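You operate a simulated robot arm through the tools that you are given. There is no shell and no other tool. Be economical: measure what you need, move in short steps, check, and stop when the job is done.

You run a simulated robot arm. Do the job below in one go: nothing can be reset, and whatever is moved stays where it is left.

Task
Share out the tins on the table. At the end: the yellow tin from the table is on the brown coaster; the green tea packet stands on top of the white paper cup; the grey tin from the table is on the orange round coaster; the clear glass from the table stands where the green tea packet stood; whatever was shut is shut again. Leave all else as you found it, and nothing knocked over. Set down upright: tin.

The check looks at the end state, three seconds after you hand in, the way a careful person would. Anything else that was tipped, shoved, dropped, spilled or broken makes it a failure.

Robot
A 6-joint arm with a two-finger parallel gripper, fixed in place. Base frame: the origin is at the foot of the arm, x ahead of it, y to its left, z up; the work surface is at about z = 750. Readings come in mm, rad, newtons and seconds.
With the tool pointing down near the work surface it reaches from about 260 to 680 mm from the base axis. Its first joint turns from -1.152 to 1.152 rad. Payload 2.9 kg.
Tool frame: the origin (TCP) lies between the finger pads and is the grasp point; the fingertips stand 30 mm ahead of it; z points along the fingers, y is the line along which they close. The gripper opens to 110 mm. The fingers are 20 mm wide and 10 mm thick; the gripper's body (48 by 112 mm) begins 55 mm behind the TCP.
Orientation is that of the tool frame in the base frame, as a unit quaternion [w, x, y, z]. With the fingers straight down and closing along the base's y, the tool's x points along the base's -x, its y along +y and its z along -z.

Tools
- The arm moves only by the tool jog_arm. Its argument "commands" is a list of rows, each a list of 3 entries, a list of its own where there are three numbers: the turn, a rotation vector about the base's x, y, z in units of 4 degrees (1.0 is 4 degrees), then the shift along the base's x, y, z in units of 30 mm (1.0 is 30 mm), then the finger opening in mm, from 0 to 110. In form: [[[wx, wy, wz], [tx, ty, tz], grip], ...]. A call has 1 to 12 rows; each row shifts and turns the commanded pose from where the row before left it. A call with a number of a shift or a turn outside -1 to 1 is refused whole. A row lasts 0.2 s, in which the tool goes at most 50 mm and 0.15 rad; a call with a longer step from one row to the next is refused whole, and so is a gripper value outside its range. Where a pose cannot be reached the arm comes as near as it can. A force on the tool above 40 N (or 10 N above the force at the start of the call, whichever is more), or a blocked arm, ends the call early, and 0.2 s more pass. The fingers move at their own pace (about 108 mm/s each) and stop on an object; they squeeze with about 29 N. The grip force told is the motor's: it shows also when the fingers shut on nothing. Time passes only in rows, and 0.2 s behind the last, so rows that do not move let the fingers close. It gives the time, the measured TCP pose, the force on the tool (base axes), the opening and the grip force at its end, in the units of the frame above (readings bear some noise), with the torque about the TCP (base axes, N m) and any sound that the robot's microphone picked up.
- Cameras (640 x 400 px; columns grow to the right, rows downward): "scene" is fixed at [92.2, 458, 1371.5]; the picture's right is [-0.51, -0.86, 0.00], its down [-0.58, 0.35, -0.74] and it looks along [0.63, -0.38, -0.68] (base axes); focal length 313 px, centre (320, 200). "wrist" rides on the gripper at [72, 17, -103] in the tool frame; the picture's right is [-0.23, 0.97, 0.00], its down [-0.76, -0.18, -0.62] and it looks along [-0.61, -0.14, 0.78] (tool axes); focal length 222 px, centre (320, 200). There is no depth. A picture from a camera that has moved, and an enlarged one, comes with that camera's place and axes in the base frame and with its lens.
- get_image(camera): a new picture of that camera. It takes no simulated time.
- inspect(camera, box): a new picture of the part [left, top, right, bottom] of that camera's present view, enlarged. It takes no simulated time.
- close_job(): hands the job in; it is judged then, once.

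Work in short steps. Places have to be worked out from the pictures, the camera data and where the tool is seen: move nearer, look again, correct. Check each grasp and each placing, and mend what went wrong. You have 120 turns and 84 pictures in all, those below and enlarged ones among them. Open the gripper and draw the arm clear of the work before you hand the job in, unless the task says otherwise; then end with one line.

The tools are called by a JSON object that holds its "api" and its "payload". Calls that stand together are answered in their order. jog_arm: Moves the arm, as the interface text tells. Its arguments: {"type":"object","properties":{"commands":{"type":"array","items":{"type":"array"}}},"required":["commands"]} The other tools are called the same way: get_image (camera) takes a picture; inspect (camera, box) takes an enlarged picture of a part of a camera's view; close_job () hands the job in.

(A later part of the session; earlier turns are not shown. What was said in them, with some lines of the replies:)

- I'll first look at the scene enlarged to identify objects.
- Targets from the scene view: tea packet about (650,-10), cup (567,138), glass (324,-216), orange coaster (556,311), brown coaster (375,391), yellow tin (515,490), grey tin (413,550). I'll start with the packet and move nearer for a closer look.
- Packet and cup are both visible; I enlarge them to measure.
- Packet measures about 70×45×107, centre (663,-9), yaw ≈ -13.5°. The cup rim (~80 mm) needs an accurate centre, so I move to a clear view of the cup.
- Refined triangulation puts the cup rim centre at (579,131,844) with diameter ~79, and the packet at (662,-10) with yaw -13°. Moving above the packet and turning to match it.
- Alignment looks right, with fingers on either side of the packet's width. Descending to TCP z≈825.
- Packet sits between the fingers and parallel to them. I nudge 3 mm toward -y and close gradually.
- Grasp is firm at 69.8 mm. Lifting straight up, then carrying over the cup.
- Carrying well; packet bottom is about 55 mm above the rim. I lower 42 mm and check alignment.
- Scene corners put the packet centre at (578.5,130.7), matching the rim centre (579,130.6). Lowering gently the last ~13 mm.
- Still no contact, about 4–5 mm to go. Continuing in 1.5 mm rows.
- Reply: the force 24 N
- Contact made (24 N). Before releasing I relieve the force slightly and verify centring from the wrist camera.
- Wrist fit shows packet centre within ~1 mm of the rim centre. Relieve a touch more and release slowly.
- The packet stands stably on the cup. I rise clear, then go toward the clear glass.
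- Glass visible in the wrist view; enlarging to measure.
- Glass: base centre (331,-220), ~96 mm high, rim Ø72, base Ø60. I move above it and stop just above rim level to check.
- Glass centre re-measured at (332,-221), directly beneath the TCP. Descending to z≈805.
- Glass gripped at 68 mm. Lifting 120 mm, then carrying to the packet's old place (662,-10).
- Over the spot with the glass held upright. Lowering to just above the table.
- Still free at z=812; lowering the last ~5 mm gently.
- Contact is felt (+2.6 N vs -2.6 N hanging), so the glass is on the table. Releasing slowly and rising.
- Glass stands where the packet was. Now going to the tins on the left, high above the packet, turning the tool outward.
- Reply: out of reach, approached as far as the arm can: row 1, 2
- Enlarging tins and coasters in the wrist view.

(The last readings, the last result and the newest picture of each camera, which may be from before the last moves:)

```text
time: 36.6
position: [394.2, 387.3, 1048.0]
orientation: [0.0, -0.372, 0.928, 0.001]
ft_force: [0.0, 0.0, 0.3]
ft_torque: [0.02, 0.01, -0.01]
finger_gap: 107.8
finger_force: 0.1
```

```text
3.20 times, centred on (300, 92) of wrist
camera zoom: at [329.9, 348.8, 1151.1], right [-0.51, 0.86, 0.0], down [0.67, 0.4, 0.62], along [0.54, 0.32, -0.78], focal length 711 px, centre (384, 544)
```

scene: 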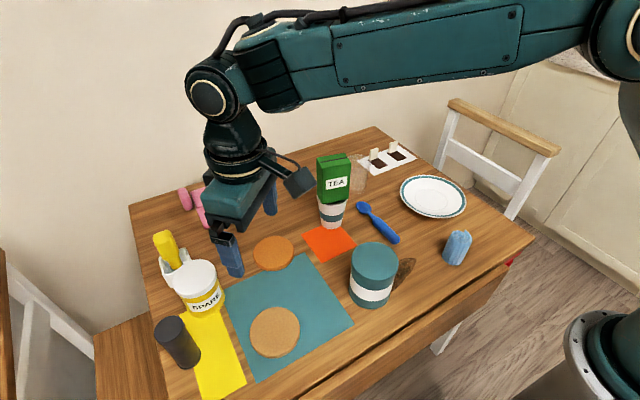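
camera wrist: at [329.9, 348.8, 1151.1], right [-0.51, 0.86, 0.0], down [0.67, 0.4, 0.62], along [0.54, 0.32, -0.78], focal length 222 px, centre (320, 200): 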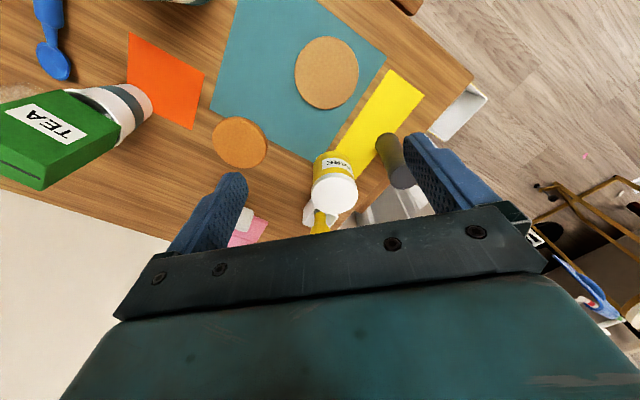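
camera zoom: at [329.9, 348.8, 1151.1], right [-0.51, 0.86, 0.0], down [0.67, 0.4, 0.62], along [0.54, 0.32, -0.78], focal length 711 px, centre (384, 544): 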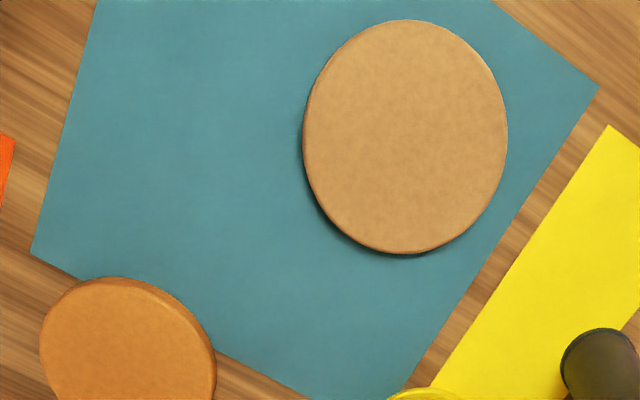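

Estimates: yellow tin (518,491), Ø≈81, h≈95; grey tin (415,550), Ø≈45, h≈124. Both lie near the edge of reach, so I tilt the tool 20° outward and go closer to re-measure.

{"api": "jog_arm", "payload": {"commands": [[[0.69, -0.724, 0], [0.373, 0.267, -0.653], 110], [[0.69, -0.724, 0], [0.373, 0.267, -0.653], 110], [[0.69, -0.724, 0], [0.373, 0.267, -0.653], 110], [[0.69, -0.724, 0], [0.373, 0.267, -0.653], 110], [[0.69, -0.724, 0], [0.373, 0.267, -0.653], 110], [[0, 0, 0], [0, 0, 0], 110]]}}

{"api": "get_image", "payload": {"camera": "wrist"}}

{"api": "inspect", "payload": {"camera": "scene", "box": [130, 210, 290, 310]}}

```text
time: 38.0
position: [452.5, 425.7, 949.5]
orientation: [0.162, -0.366, 0.914, 0.065]
ft_force: [-0.2, 0.5, 0.6]
ft_torque: [0.02, 0.01, 0.0]
finger_gap: 110.2
finger_force: 0.0
```

```text
40 pictures are left
camera wrist: at [366.3, 366.2, 1021.3], right [-0.52, 0.85, 0.08], down [0.49, 0.22, 0.85], along [0.7, 0.48, -0.53], focal length 222 px, centre (320, 200)
```

wrist: 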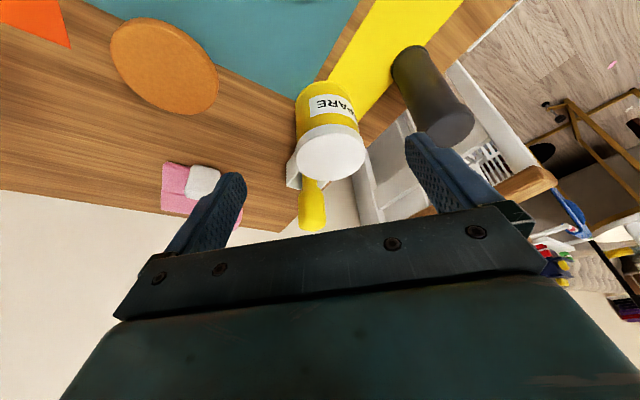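

```text
4.00 times, centred on (210, 260) of scene
camera zoom: at [92.3, 458.0, 1371.5], right [-0.51, -0.86, 0.0], down [-0.58, 0.35, -0.74], along [0.63, -0.38, -0.68], focal length 1252 px, centre (760, -40)
```

zoom: 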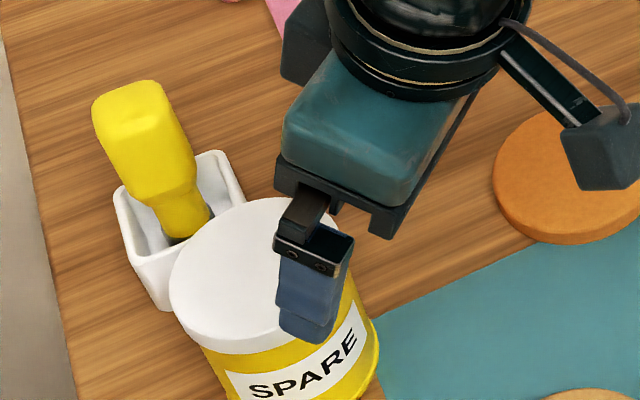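

Zooming on the yellow tin from this nearer view.

{"api": "inspect", "payload": {"camera": "wrist", "box": [260, 75, 400, 162]}}

{"api": "inspect", "payload": {"camera": "wrist", "box": [260, 115, 420, 215]}}

```text
4.57 times, centred on (330, 118) of wrist
camera zoom: at [366.3, 366.2, 1021.3], right [-0.52, 0.85, 0.08], down [0.49, 0.22, 0.85], along [0.7, 0.48, -0.53], focal length 1015 px, centre (274, 573)
```

zoom: 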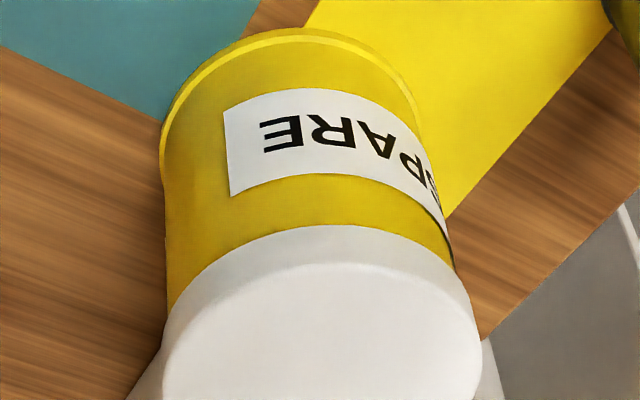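

```text
4.00 times, centred on (340, 165) of wrist
camera zoom: at [366.3, 366.2, 1021.3], right [-0.52, 0.85, 0.08], down [0.49, 0.22, 0.85], along [0.7, 0.48, -0.53], focal length 888 px, centre (240, 340)
```

zoom: 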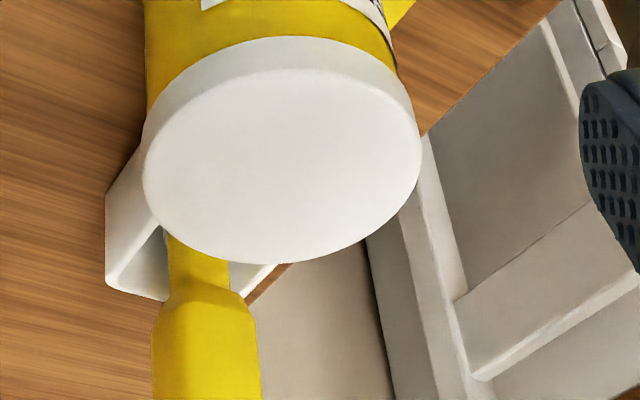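

Yellow tin refined: centre (521,493), h≈93, Ø≈83. Moving above it with the tilted tool.

{"api": "jog_arm", "payload": {"commands": [[[0, 0, 0], [0.76, 0.748, -0.33], 110], [[0, 0, 0], [0.76, 0.748, -0.33], 110], [[0, 0, 0], [0.76, 0.748, -0.33], 110], [[0, 0, 0], [0, 0, 0], 110]]}}

{"api": "get_image", "payload": {"camera": "wrist"}}

{"api": "inspect", "payload": {"camera": "scene", "box": [130, 200, 290, 300]}}

```text
time: 39.0
position: [517.5, 492.6, 919.1]
orientation: [0.161, -0.365, 0.915, 0.065]
ft_force: [-0.5, 0.3, 0.2]
ft_torque: [0.04, -0.04, 0.01]
finger_gap: 109.9
finger_force: 0.0
```

```text
36 pictures are left
camera wrist: at [431.2, 433.6, 991.7], right [-0.52, 0.85, 0.08], down [0.49, 0.22, 0.85], along [0.7, 0.47, -0.53], focal length 222 px, centre (320, 200)
```

wrist: 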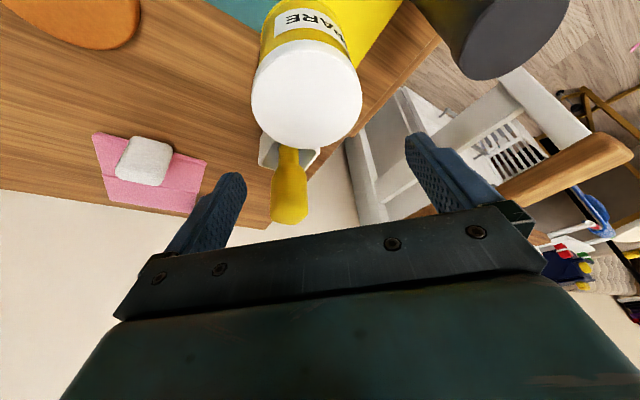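

```text
4.00 times, centred on (210, 250) of scene
camera zoom: at [92.3, 458.0, 1371.5], right [-0.51, -0.86, 0.0], down [-0.58, 0.35, -0.74], along [0.63, -0.38, -0.68], focal length 1252 px, centre (760, 0)
```

zoom: 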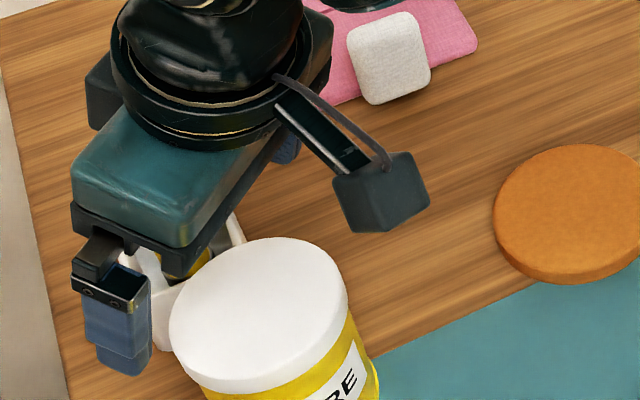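

Lid centre re-confirmed. Correcting by (+3.6,+0.7) mm and descending half-way first to check reach.

{"api": "jog_arm", "payload": {"commands": [[[0, 0, 0], [0.12, 0.02, -0.6], 110], [[0, 0, 0], [0, 0, -0.6], 110], [[0, 0, 0], [0, 0, -0.6], 110], [[0, 0, 0], [0, 0, 0], 110]]}}

{"api": "get_image", "payload": {"camera": "wrist"}}

```text
time: 40.0
position: [520.9, 492.4, 866.9]
orientation: [0.161, -0.365, 0.914, 0.065]
ft_force: [-1.2, 1.3, 0.7]
ft_torque: [0.01, -0.02, -0.02]
finger_gap: 110.0
finger_force: 0.1
```

```text
34 pictures are left
camera wrist: at [435.2, 434.3, 938.3], right [-0.52, 0.85, 0.08], down [0.49, 0.22, 0.85], along [0.7, 0.48, -0.53], focal length 222 px, centre (320, 200)
```

wrist: 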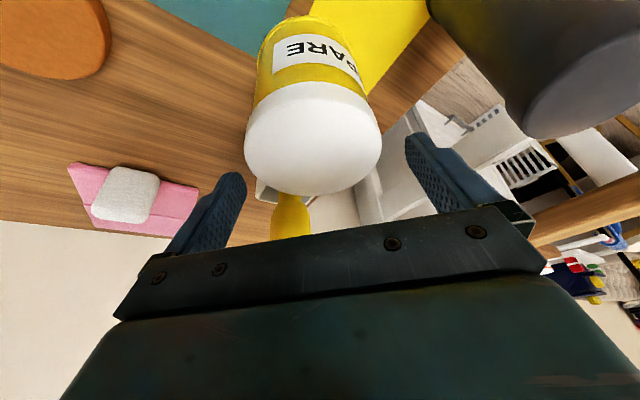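

Clearances look good on both sides and from the grey tin. Descending the remaining 58 mm and closing gradually.

{"api": "jog_arm", "payload": {"commands": [[[0, 0, 0], [0.02, 0.02, -0.7], 110], [[0, 0, 0], [0, 0, -0.7], 110], [[0, 0, 0], [0, 0, -0.53], 110], [[0, 0, 0], [0, 0, 0], 110]]}}

{"api": "get_image", "payload": {"camera": "wrist"}}

```text
time: 41.0
position: [522.6, 494.8, 808.8]
orientation: [0.162, -0.366, 0.914, 0.065]
ft_force: [0.9, -0.3, 0.2]
ft_torque: [-0.01, 0.01, -0.02]
finger_gap: 110.0
finger_force: 0.1
```

```text
33 pictures are left
camera wrist: at [436.2, 435.7, 880.3], right [-0.52, 0.85, 0.08], down [0.49, 0.22, 0.85], along [0.7, 0.48, -0.53], focal length 222 px, centre (320, 200)
```

wrist: 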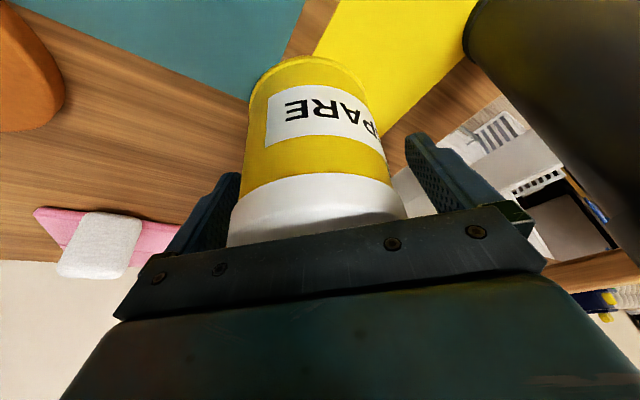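

Tin is between the fingers. Closing.

{"api": "jog_arm", "payload": {"commands": [[[0, 0, 0], [0, 0, 0], 98], [[0, 0, 0], [0, 0, 0], 92], [[0, 0, 0], [0, 0, 0], 87], [[0, 0, 0], [0, 0, 0], 82], [[0, 0, 0], [0, 0, 0], 76], [[0, 0, 0], [0, 0, 0], 70], [[0, 0, 0], [0, 0, 0], 70]]}}

```text
time: 42.6
position: [522.3, 495.0, 808.7]
orientation: [0.161, -0.366, 0.914, 0.065]
ft_force: [0.9, -0.5, 1.4]
ft_torque: [0.01, -0.02, 0.01]
finger_gap: 79.6
finger_force: 28.9
```

Gripped at 79.6 mm. Lifting straight up 105 mm (above the grey tin's height).

{"api": "jog_arm", "payload": {"commands": [[[0, 0, 0], [0, 0, 0.3], 70], [[0, 0, 0], [0, 0, 0.7], 70], [[0, 0, 0], [0, 0, 0.9], 70], [[0, 0, 0], [0, 0, 0.9], 70], [[0, 0, 0], [0, 0, 0.7], 70], [[0, 0, 0], [0, 0, 0], 70]]}}

{"api": "get_image", "payload": {"camera": "scene"}}

```text
time: 44.0
position: [520.6, 493.6, 913.0]
orientation: [0.162, -0.366, 0.914, 0.065]
ft_force: [0.0, 0.1, -2.8]
ft_torque: [0.03, -0.01, -0.02]
finger_gap: 79.3
finger_force: 28.5
```

```text
32 pictures are left
```

scene: 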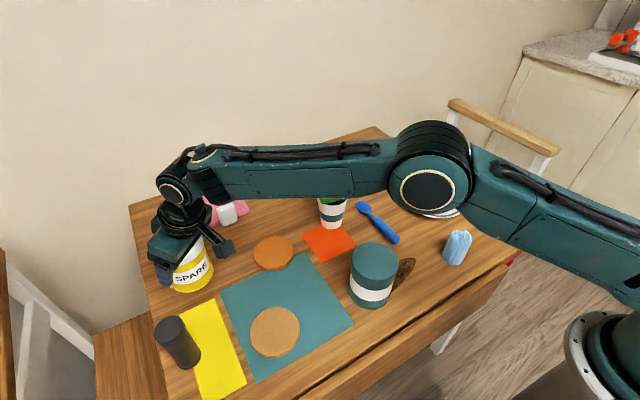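

Tin held. Moving over the brown coaster at (379,391).

{"api": "jog_arm", "payload": {"commands": [[[0, 0, 0], [-0.787, -0.569, 0], 70], [[0, 0, 0], [-0.787, -0.569, 0], 70], [[0, 0, 0], [-0.787, -0.569, 0], 70], [[0, 0, 0], [-0.787, -0.569, 0], 70], [[0, 0, 0], [-0.787, -0.569, 0], 70], [[0, 0, 0], [-0.787, -0.569, 0], 70], [[0, 0, 0], [0, 0, -0.8], 70], [[0, 0, 0], [0, 0, -0.8], 70], [[0, 0, 0], [0, 0, -0.5], 70], [[0, 0, 0], [0, 0, 0], 70]]}}

{"api": "inspect", "payload": {"camera": "scene", "box": [200, 260, 360, 360]}}

{"api": "get_image", "payload": {"camera": "wrist"}}

```text
time: 46.2
position: [382.3, 391.0, 851.1]
orientation: [0.161, -0.366, 0.914, 0.065]
ft_force: [0.7, -0.2, -3.2]
ft_torque: [0.0, 0.0, 0.0]
finger_gap: 79.3
finger_force: 28.6
```

```text
4.00 times, centred on (280, 310) of scene
camera zoom: at [92.3, 458.0, 1371.5], right [-0.51, -0.86, 0.0], down [-0.58, 0.35, -0.74], along [0.63, -0.38, -0.68], focal length 1252 px, centre (480, -240)
```

zoom: 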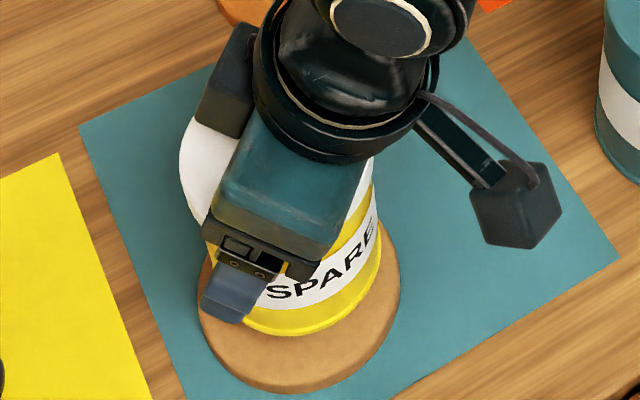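

```text
30 pictures are left
camera wrist: at [295.5, 332.3, 922.9], right [-0.52, 0.85, 0.08], down [0.49, 0.22, 0.85], along [0.7, 0.48, -0.53], focal length 222 px, centre (320, 200)
```

wrist: 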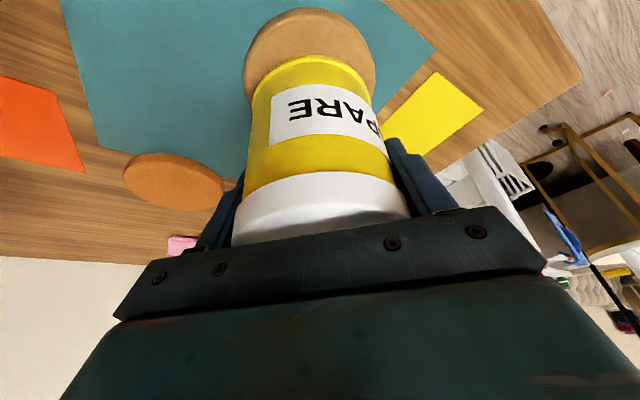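

Tin is centred over the coaster within ~2 mm, with ~30 mm to go. Lowering 26 mm then finely until contact.

{"api": "jog_arm", "payload": {"commands": [[[0, 0, 0], [-0.03, 0.04, -0.5], 70], [[0, 0, 0], [0, 0, -0.35], 70], [[0, 0, 0], [0, 0, -0.06], 70], [[0, 0, 0], [0, 0, -0.05], 70], [[0, 0, 0], [0, 0, 0], 70]]}}

```text
time: 47.4
position: [381.2, 392.4, 822.9]
orientation: [0.163, -0.366, 0.914, 0.066]
ft_force: [0.4, -1.8, 10.0]
ft_torque: [-0.24, 0.14, 0.01]
finger_gap: 79.5
finger_force: 29.0
```

Contact at z≈823 (+10 N). Releasing slowly, then checking.

{"api": "jog_arm", "payload": {"commands": [[[0, 0, 0], [0, 0, 0.02], 70], [[0, 0, 0], [0, 0, 0], 78], [[0, 0, 0], [0, 0, 0], 82], [[0, 0, 0], [0, 0, 0], 88], [[0, 0, 0], [0, 0, 0], 96], [[0, 0, 0], [0, 0, 0], 110], [[0, 0, 0], [0, 0, 0], 110]]}}

{"api": "get_image", "payload": {"camera": "wrist"}}

```text
time: 49.0
position: [379.8, 391.5, 821.9]
orientation: [0.161, -0.366, 0.914, 0.065]
ft_force: [-0.6, -1.1, 0.2]
ft_torque: [0.0, 0.04, -0.04]
finger_gap: 109.8
finger_force: 0.1
```

```text
29 pictures are left
camera wrist: at [293.0, 334.0, 893.7], right [-0.52, 0.85, 0.08], down [0.49, 0.22, 0.85], along [0.7, 0.48, -0.53], focal length 222 px, centre (320, 200)
```

wrist: 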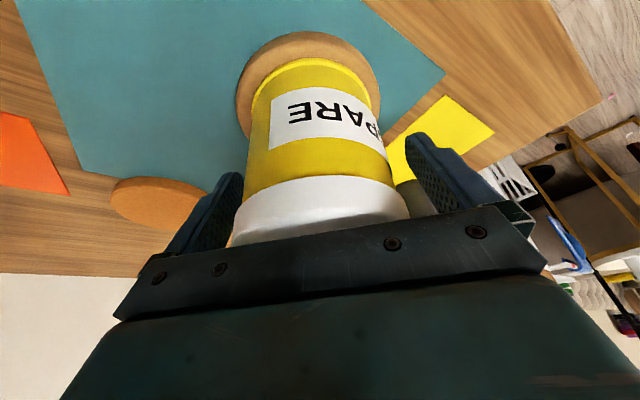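

Tin stands on the brown coaster. Rising clear and moving toward the grey tin for a closer look.

{"api": "jog_arm", "payload": {"commands": [[[0, 0, 0], [0, 0, 0.6], 110], [[0, 0, 0], [0, 0, 1], 110], [[0, 0, 0], [0, 0, 1], 110], [[0, 0, 0], [0, 0, 1], 110], [[0, 0, 0], [0, 0, 1], 110], [[0, 0, 0.58], [0, 0.9, 0], 110], [[0, 0, 0.58], [0, 0.9, 0], 110], [[0, 0, 0.58], [0, 0.9, 0], 110], [[0, 0, 0.58], [0, 0.9, 0], 110], [[0, 0, 0], [0, 0, 0], 110]]}}

{"api": "get_image", "payload": {"camera": "wrist"}}

{"api": "inspect", "payload": {"camera": "wrist", "box": [240, 60, 400, 160]}}

{"api": "get_image", "payload": {"camera": "scene"}}

```text
time: 51.2
position: [378.4, 502.2, 959.7]
orientation: [0.155, -0.438, 0.882, 0.077]
ft_force: [0.1, -0.1, -0.2]
ft_torque: [-0.02, -0.02, -0.01]
finger_gap: 109.9
finger_force: 0.1
```

```text
28 pictures are left
camera wrist: at [303.7, 430.5, 1031.4], right [-0.65, 0.76, 0.08], down [0.44, 0.29, 0.85], along [0.62, 0.58, -0.53], focal length 222 px, centre (320, 200)
```

wrist: 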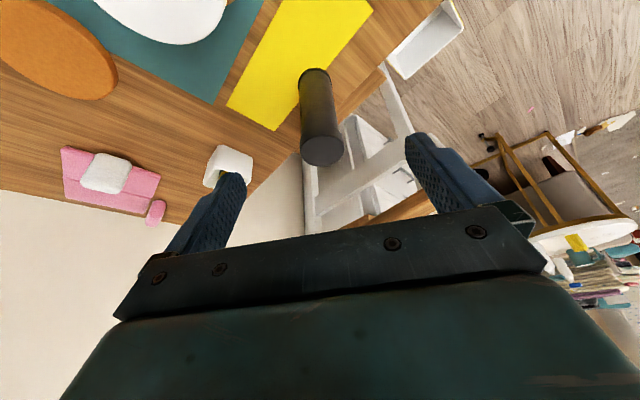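

```text
4.00 times, centred on (320, 110) of wrist
camera zoom: at [303.7, 430.5, 1031.4], right [-0.65, 0.76, 0.08], down [0.44, 0.29, 0.85], along [0.62, 0.58, -0.53], focal length 888 px, centre (320, 560)
```

zoom: 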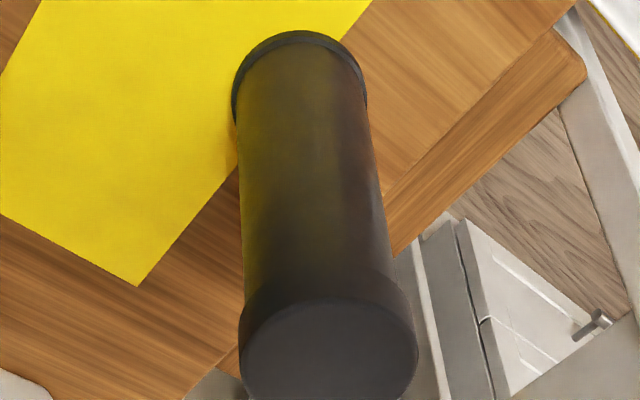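

```text
26 pictures are left
```

scene: 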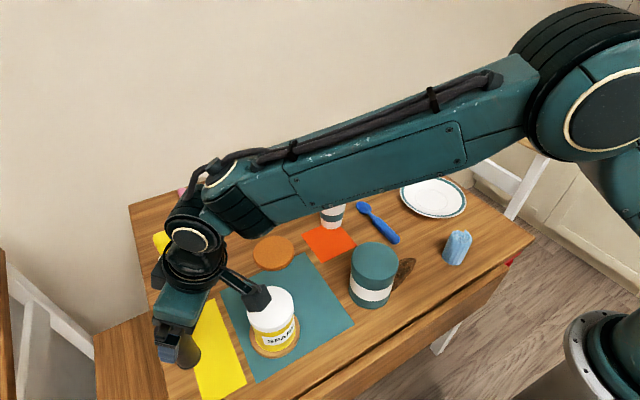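

Grey tin refined: centre (421,552), Ø45, h≈118. Moving above it with the fingers set to 85 mm.

{"api": "jog_arm", "payload": {"commands": [[[0, 0, 0], [0.71, 0.83, -0.4], 90], [[0, 0, 0], [0.71, 0.83, -0.4], 85], [[0, 0, 0], [0, 0, -0.3], 85], [[0, 0, 0], [0, 0, 0], 85]]}}

{"api": "get_image", "payload": {"camera": "wrist"}}

```text
time: 52.2
position: [422.7, 552.6, 926.9]
orientation: [0.155, -0.439, 0.882, 0.078]
ft_force: [0.3, -0.3, 0.5]
ft_torque: [0.02, 0.0, 0.03]
finger_gap: 85.0
finger_force: 0.0
```

```text
25 pictures are left
camera wrist: at [347.1, 480.1, 998.8], right [-0.65, 0.76, 0.08], down [0.44, 0.29, 0.85], along [0.62, 0.58, -0.53], focal length 222 px, centre (320, 200)
```

wrist: 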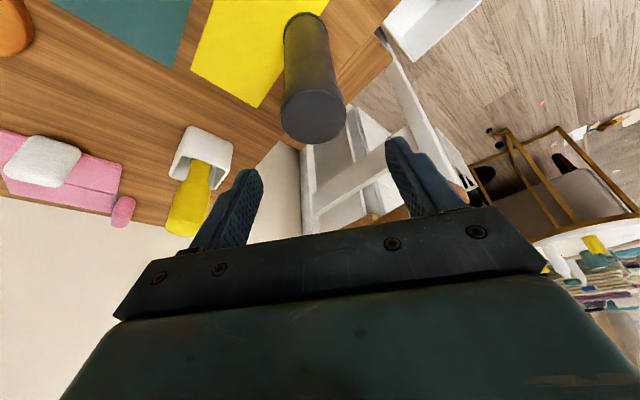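

Aligned within ~2 mm. Descending to z≈830 and closing gradually.

{"api": "jog_arm", "payload": {"commands": [[[0, 0, 0], [-0.04, -0.05, -0.8], 85], [[0, 0, 0], [0, 0, -0.8], 85], [[0, 0, 0], [0, 0, -0.8], 85], [[0, 0, 0], [0, 0, -0.8], 85], [[0, 0, 0], [0, 0, 0], 85]]}}

{"api": "get_image", "payload": {"camera": "wrist"}}

```text
time: 53.4
position: [421.3, 550.2, 831.6]
orientation: [0.155, -0.439, 0.882, 0.077]
ft_force: [-0.8, -0.5, -0.2]
ft_torque: [-0.02, -0.04, -0.01]
finger_gap: 84.7
finger_force: 0.0
```

```text
24 pictures are left
camera wrist: at [345.4, 478.0, 903.3], right [-0.65, 0.76, 0.08], down [0.44, 0.29, 0.85], along [0.62, 0.58, -0.53], focal length 222 px, centre (320, 200)
```

wrist: 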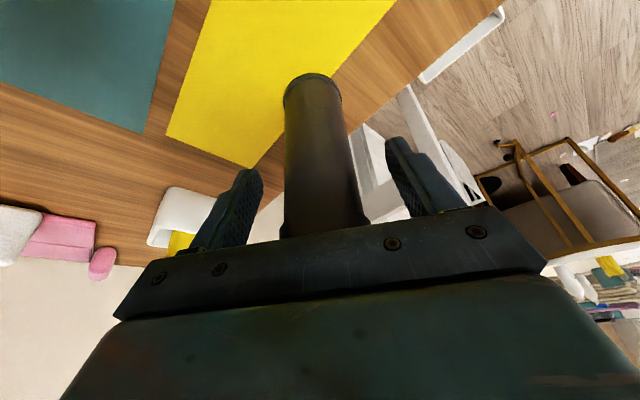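

Tin sits centrally between the fingers. Closing.

{"api": "jog_arm", "payload": {"commands": [[[0, 0, 0], [0, 0, 0], 70], [[0, 0, 0], [0, 0, 0], 58], [[0, 0, 0], [0, 0, 0], 52], [[0, 0, 0], [0, 0, 0], 47], [[0, 0, 0], [0, 0, 0], 42], [[0, 0, 0], [0, 0, 0], 36], [[0, 0, 0], [0, 0, 0], 34], [[0, 0, 0], [0, 0, 0.3], 34], [[0, 0, 0], [0, 0, 0.6], 34], [[0, 0, 0], [0, 0, 0], 34]]}}

{"api": "inspect", "payload": {"camera": "wrist", "box": [220, 50, 420, 175]}}

```text
time: 55.6
position: [421.4, 549.9, 858.1]
orientation: [0.155, -0.439, 0.882, 0.078]
ft_force: [-0.9, -0.2, -1.8]
ft_torque: [-0.02, 0.02, 0.0]
finger_gap: 42.9
finger_force: 29.0
```

```text
3.20 times, centred on (320, 112) of wrist
camera zoom: at [345.7, 477.5, 929.2], right [-0.65, 0.76, 0.08], down [0.45, 0.29, 0.85], along [0.62, 0.58, -0.53], focal length 711 px, centre (320, 480)
```

zoom: 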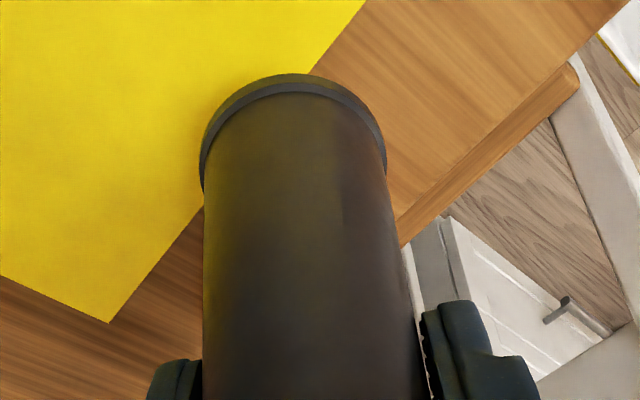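

Grey tin held at 42.9 mm and clear. Lifting further and carrying it, turning with the base, to above the orange round coaster (557,311).

{"api": "jog_arm", "payload": {"commands": [[[0, 0, 0], [0, 0, 0.8], 34], [[0, 0, 0], [0, 0, 0.8], 34], [[0, 0, 0], [0, 0, 0.8], 34], [[0, 0, -0.661], [0.503, -0.885, 0], 34], [[0, 0, -0.661], [0.503, -0.885, 0], 34], [[0, 0, -0.661], [0.503, -0.885, 0], 34], [[0, 0, -0.661], [0.503, -0.885, 0], 34], [[0, 0, -0.661], [0.503, -0.885, 0], 34], [[0, 0, -0.661], [0.503, -0.885, 0], 34], [[0, 0, -0.661], [0.503, -0.885, 0], 34], [[0, 0, -0.661], [0.503, -0.885, 0], 34], [[0, 0, -0.661], [0.503, -0.885, 0], 34]]}}

{"api": "get_image", "payload": {"camera": "wrist"}}

{"api": "get_image", "payload": {"camera": "scene"}}

```text
time: 58.2
position: [556.0, 309.4, 929.7]
orientation: [0.168, -0.247, 0.953, 0.043]
ft_force: [-1.6, -0.3, -0.6]
ft_torque: [0.03, 0.01, 0.02]
finger_gap: 43.2
finger_force: 29.1
```

```text
22 pictures are left
camera wrist: at [457.4, 273.8, 1001.7], right [-0.29, 0.95, 0.08], down [0.53, 0.09, 0.85], along [0.8, 0.28, -0.53], focal length 222 px, centre (320, 200)
```

wrist: 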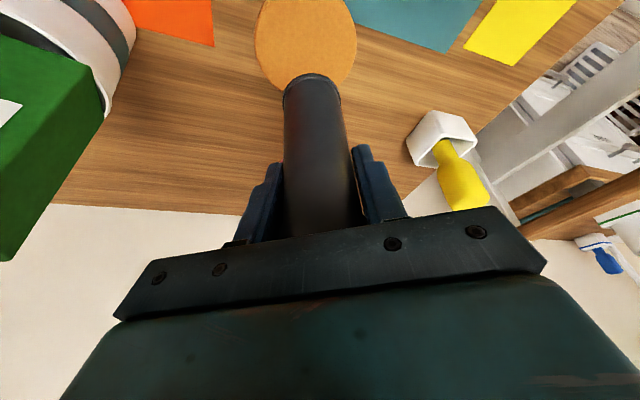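

```text
21 pictures are left
```

scene: 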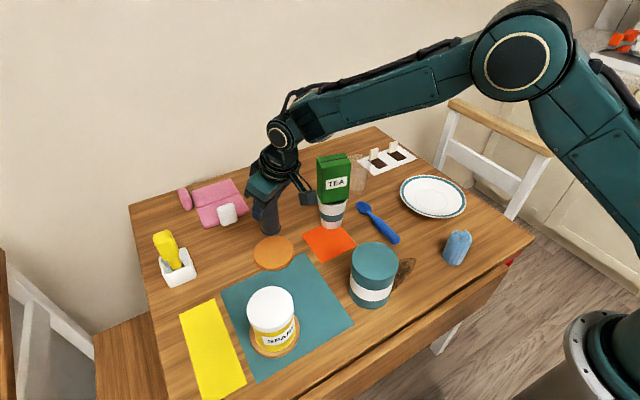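

Position agrees with the coaster centre. Lowering 78 mm, then finely until contact.

{"api": "jog_arm", "payload": {"commands": [[[0, 0, 0], [0.03, 0.05, -0.7], 34], [[0, 0, 0], [0, 0, -0.8], 34], [[0, 0, 0], [0, 0, -0.7], 34], [[0, 0, 0], [0, 0, -0.35], 34], [[0, 0, 0], [0, 0, -0.05], 34], [[0, 0, 0], [0, 0, -0.05], 34], [[0, 0, 0], [0, 0, 0], 34]]}}

{"api": "inspect", "payload": {"camera": "scene", "box": [208, 190, 336, 270]}}

```text
time: 59.8
position: [556.3, 310.7, 850.0]
orientation: [0.168, -0.248, 0.953, 0.044]
ft_force: [0.1, -0.1, -1.0]
ft_torque: [0.0, -0.02, -0.02]
finger_gap: 43.1
finger_force: 29.3
```

```text
5.00 times, centred on (272, 230) of scene
camera zoom: at [92.3, 458.0, 1371.5], right [-0.51, -0.86, 0.0], down [-0.58, 0.35, -0.74], along [0.63, -0.38, -0.68], focal length 1565 px, centre (560, 50)
```

zoom: 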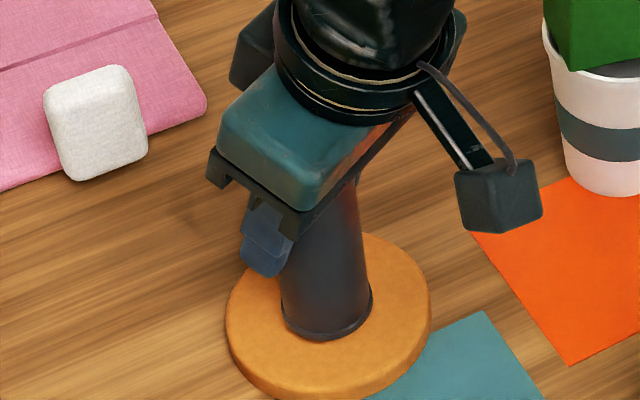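

Tin is over the coaster's middle, ~4 mm above. Lowering to contact.

{"api": "jog_arm", "payload": {"commands": [[[0, 0, 0], [0, 0, -0.05], 34], [[0, 0, 0], [0, 0, -0.05], 34], [[0, 0, 0], [0, 0, -0.04], 34], [[0, 0, 0], [0, 0, 0], 34]]}}

```text
time: 60.8
position: [557.9, 309.4, 846.8]
orientation: [0.168, -0.248, 0.953, 0.043]
ft_force: [0.6, -0.4, -1.1]
ft_torque: [-0.02, 0.03, 0.01]
finger_gap: 43.1
finger_force: 29.1
```

{"api": "jog_arm", "payload": {"commands": [[[0, 0, 0], [0, 0, -0.04], 34], [[0, 0, 0], [0, 0, -0.04], 34], [[0, 0, 0], [0, 0, 0], 34]]}}

```text
time: 61.6
position: [559.1, 314.0, 846.1]
orientation: [0.169, -0.247, 0.953, 0.044]
ft_force: [-2.4, -2.7, 9.7]
ft_torque: [-0.17, 0.23, -0.02]
finger_gap: 43.1
finger_force: 29.1
```

Contact (+9.7 N). Releasing slowly and checking.

{"api": "jog_arm", "payload": {"commands": [[[0, 0, 0], [0, 0, 0.02], 34], [[0, 0, 0], [0, 0, 0], 42], [[0, 0, 0], [0, 0, 0], 46], [[0, 0, 0], [0, 0, 0], 54], [[0, 0, 0], [0, 0, 0], 66], [[0, 0, 0], [0, 0, 0], 85], [[0, 0, 0], [0, 0, 0], 90]]}}

{"api": "get_image", "payload": {"camera": "wrist"}}

```text
time: 63.2
position: [558.2, 312.2, 845.0]
orientation: [0.168, -0.247, 0.953, 0.043]
ft_force: [-0.2, -0.6, -0.9]
ft_torque: [0.02, -0.01, 0.01]
finger_gap: 90.2
finger_force: 0.1
```

```text
19 pictures are left
camera wrist: at [459.8, 276.4, 916.8], right [-0.29, 0.95, 0.08], down [0.53, 0.09, 0.85], along [0.8, 0.28, -0.53], focal length 222 px, centre (320, 200)
```

wrist: 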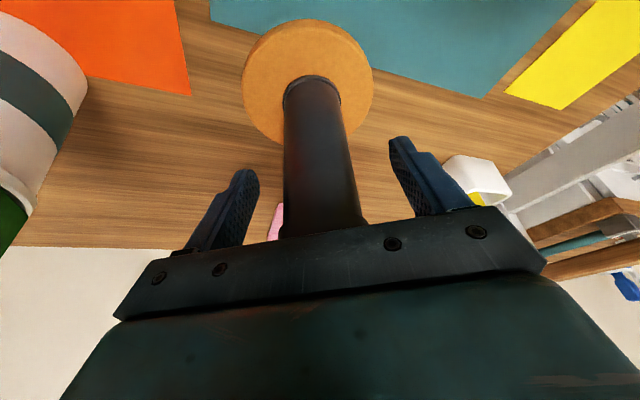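

Grey tin stands on the coaster. Rising straight up and drawing the arm back.

{"api": "jog_arm", "payload": {"commands": [[[0, 0, 0], [0, 0, 0.5], 100], [[0, 0, 0], [0, 0, 1], 100], [[0, 0, 0], [0, 0, 1], 100], [[0, 0, 0], [0, 0, 1], 100], [[0, 0, 0], [0, 0, 1], 100], [[0, 0, 0], [0, 0, 1], 100], [[0, 0, 0], [0, 0, 0.5], 100], [[0, 0, 0], [-0.9, -0.2, 0.5], 100], [[0, 0, 0], [-0.9, -0.2, 0.5], 100], [[0, 0, 0], [-0.9, -0.2, 0.5], 100], [[0, 0, 0], [-0.9, -0.2, 0.5], 100], [[0, 0, 0], [-0.9, -0.2, 0.5], 100]]}}

{"api": "jog_arm", "payload": {"commands": [[[-0.488, 0.873, 0], [-0.9, -0.3, 0.2], 110], [[-0.488, 0.873, 0], [-0.9, -0.3, 0.2], 110], [[-0.488, 0.873, 0], [-0.9, -0.3, 0.2], 110], [[-0.488, 0.873, 0], [0, -0.9, 0], 110], [[-0.488, 0.873, 0], [0, -0.9, 0], 110], [[0, 0, 0], [0, -0.9, 0], 110], [[0, 0, 0], [0, -0.9, 0], 110], [[0, 0, 0], [0, 0, 0], 110]]}}

{"api": "get_image", "payload": {"camera": "scene"}}

{"api": "get_image", "payload": {"camera": "wrist"}}

```text
time: 65.8
position: [421.7, 280.9, 1099.2]
orientation: [0.169, -0.247, 0.953, 0.043]
ft_force: [0.7, -0.2, -0.1]
ft_torque: [0.03, -0.03, -0.01]
finger_gap: 99.9
finger_force: 0.1
```

```text
time: 67.6
position: [342.4, 145.4, 1117.9]
orientation: [0.0, -0.251, 0.968, 0.0]
ft_force: [-0.3, -0.2, -0.4]
ft_torque: [0.02, -0.01, -0.01]
finger_gap: 109.7
finger_force: 0.1
```

```text
18 pictures are left
```

scene: 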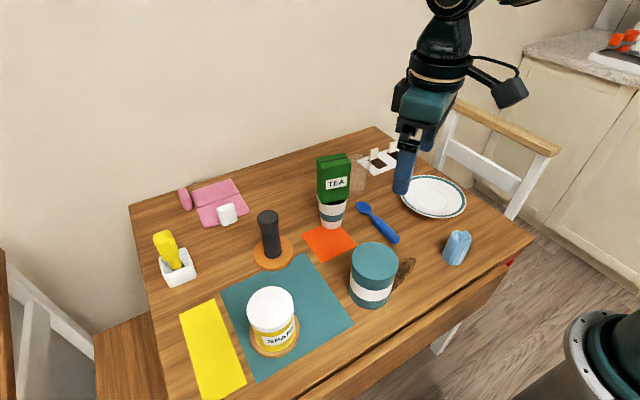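

```text
17 pictures are left
camera wrist: at [271.3, 125.6, 1221.9], right [-0.28, 0.96, 0.0], down [0.75, 0.22, 0.62], along [0.6, 0.17, -0.78], focal length 222 px, centre (320, 200)
```

wrist: 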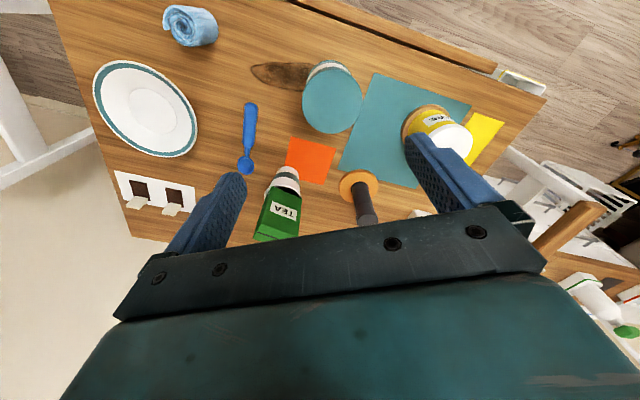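

All items look right; one last close check of the packet, glass and both tins.

{"api": "inspect", "payload": {"camera": "scene", "box": [230, 140, 400, 246]}}

{"api": "inspect", "payload": {"camera": "scene", "box": [140, 200, 340, 325]}}

{"api": "inspect", "payload": {"camera": "scene", "box": [180, 275, 340, 375]}}

```text
3.76 times, centred on (315, 193) of scene
camera zoom: at [92.3, 458.0, 1371.5], right [-0.51, -0.86, 0.0], down [-0.58, 0.35, -0.74], along [0.63, -0.38, -0.68], focal length 1178 px, centre (339, 226)
```

zoom: 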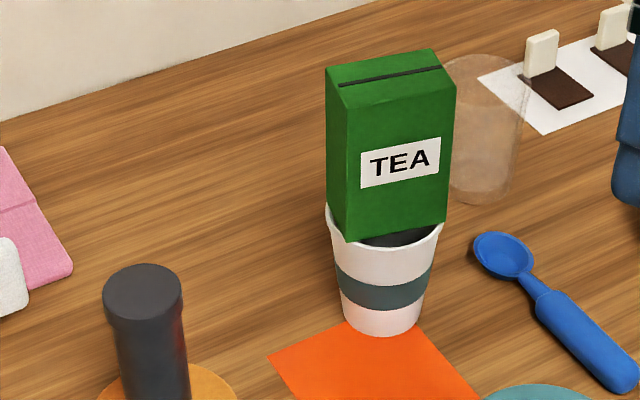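

```text
3.20 times, centred on (240, 262) of scene
camera zoom: at [92.3, 458.0, 1371.5], right [-0.51, -0.86, 0.0], down [-0.58, 0.35, -0.74], along [0.63, -0.38, -0.68], focal length 1002 px, centre (576, 0)
```

zoom: 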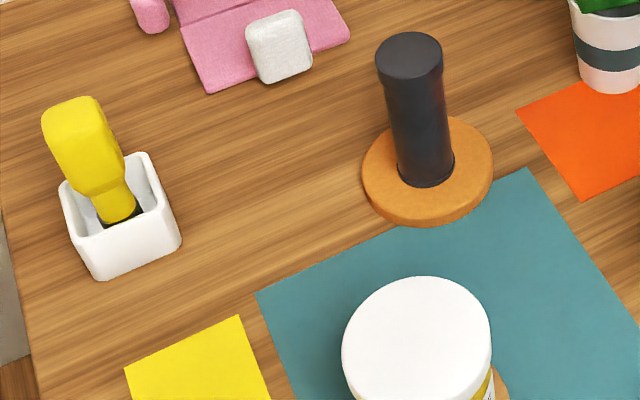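

```text
4.00 times, centred on (260, 325) of scene
camera zoom: at [92.3, 458.0, 1371.5], right [-0.51, -0.86, 0.0], down [-0.58, 0.35, -0.74], along [0.63, -0.38, -0.68], focal length 1252 px, centre (560, -300)
```

zoom: 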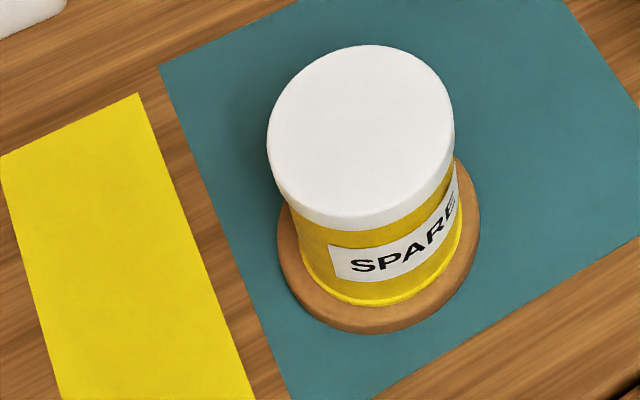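

Everything is upright and in its place, the arm is clear and the gripper is open. Handing in.

{"api": "close_job", "payload": {}}

```text
The job is handed in.
```

The yellow tin is on the brown coaster, the grey tin on the orange round coaster, the tea packet on the white cup, and the clear glass where the packet stood. Nothing was knocked over or opened, and the arm was drawn clear with the gripper open before I handed in.
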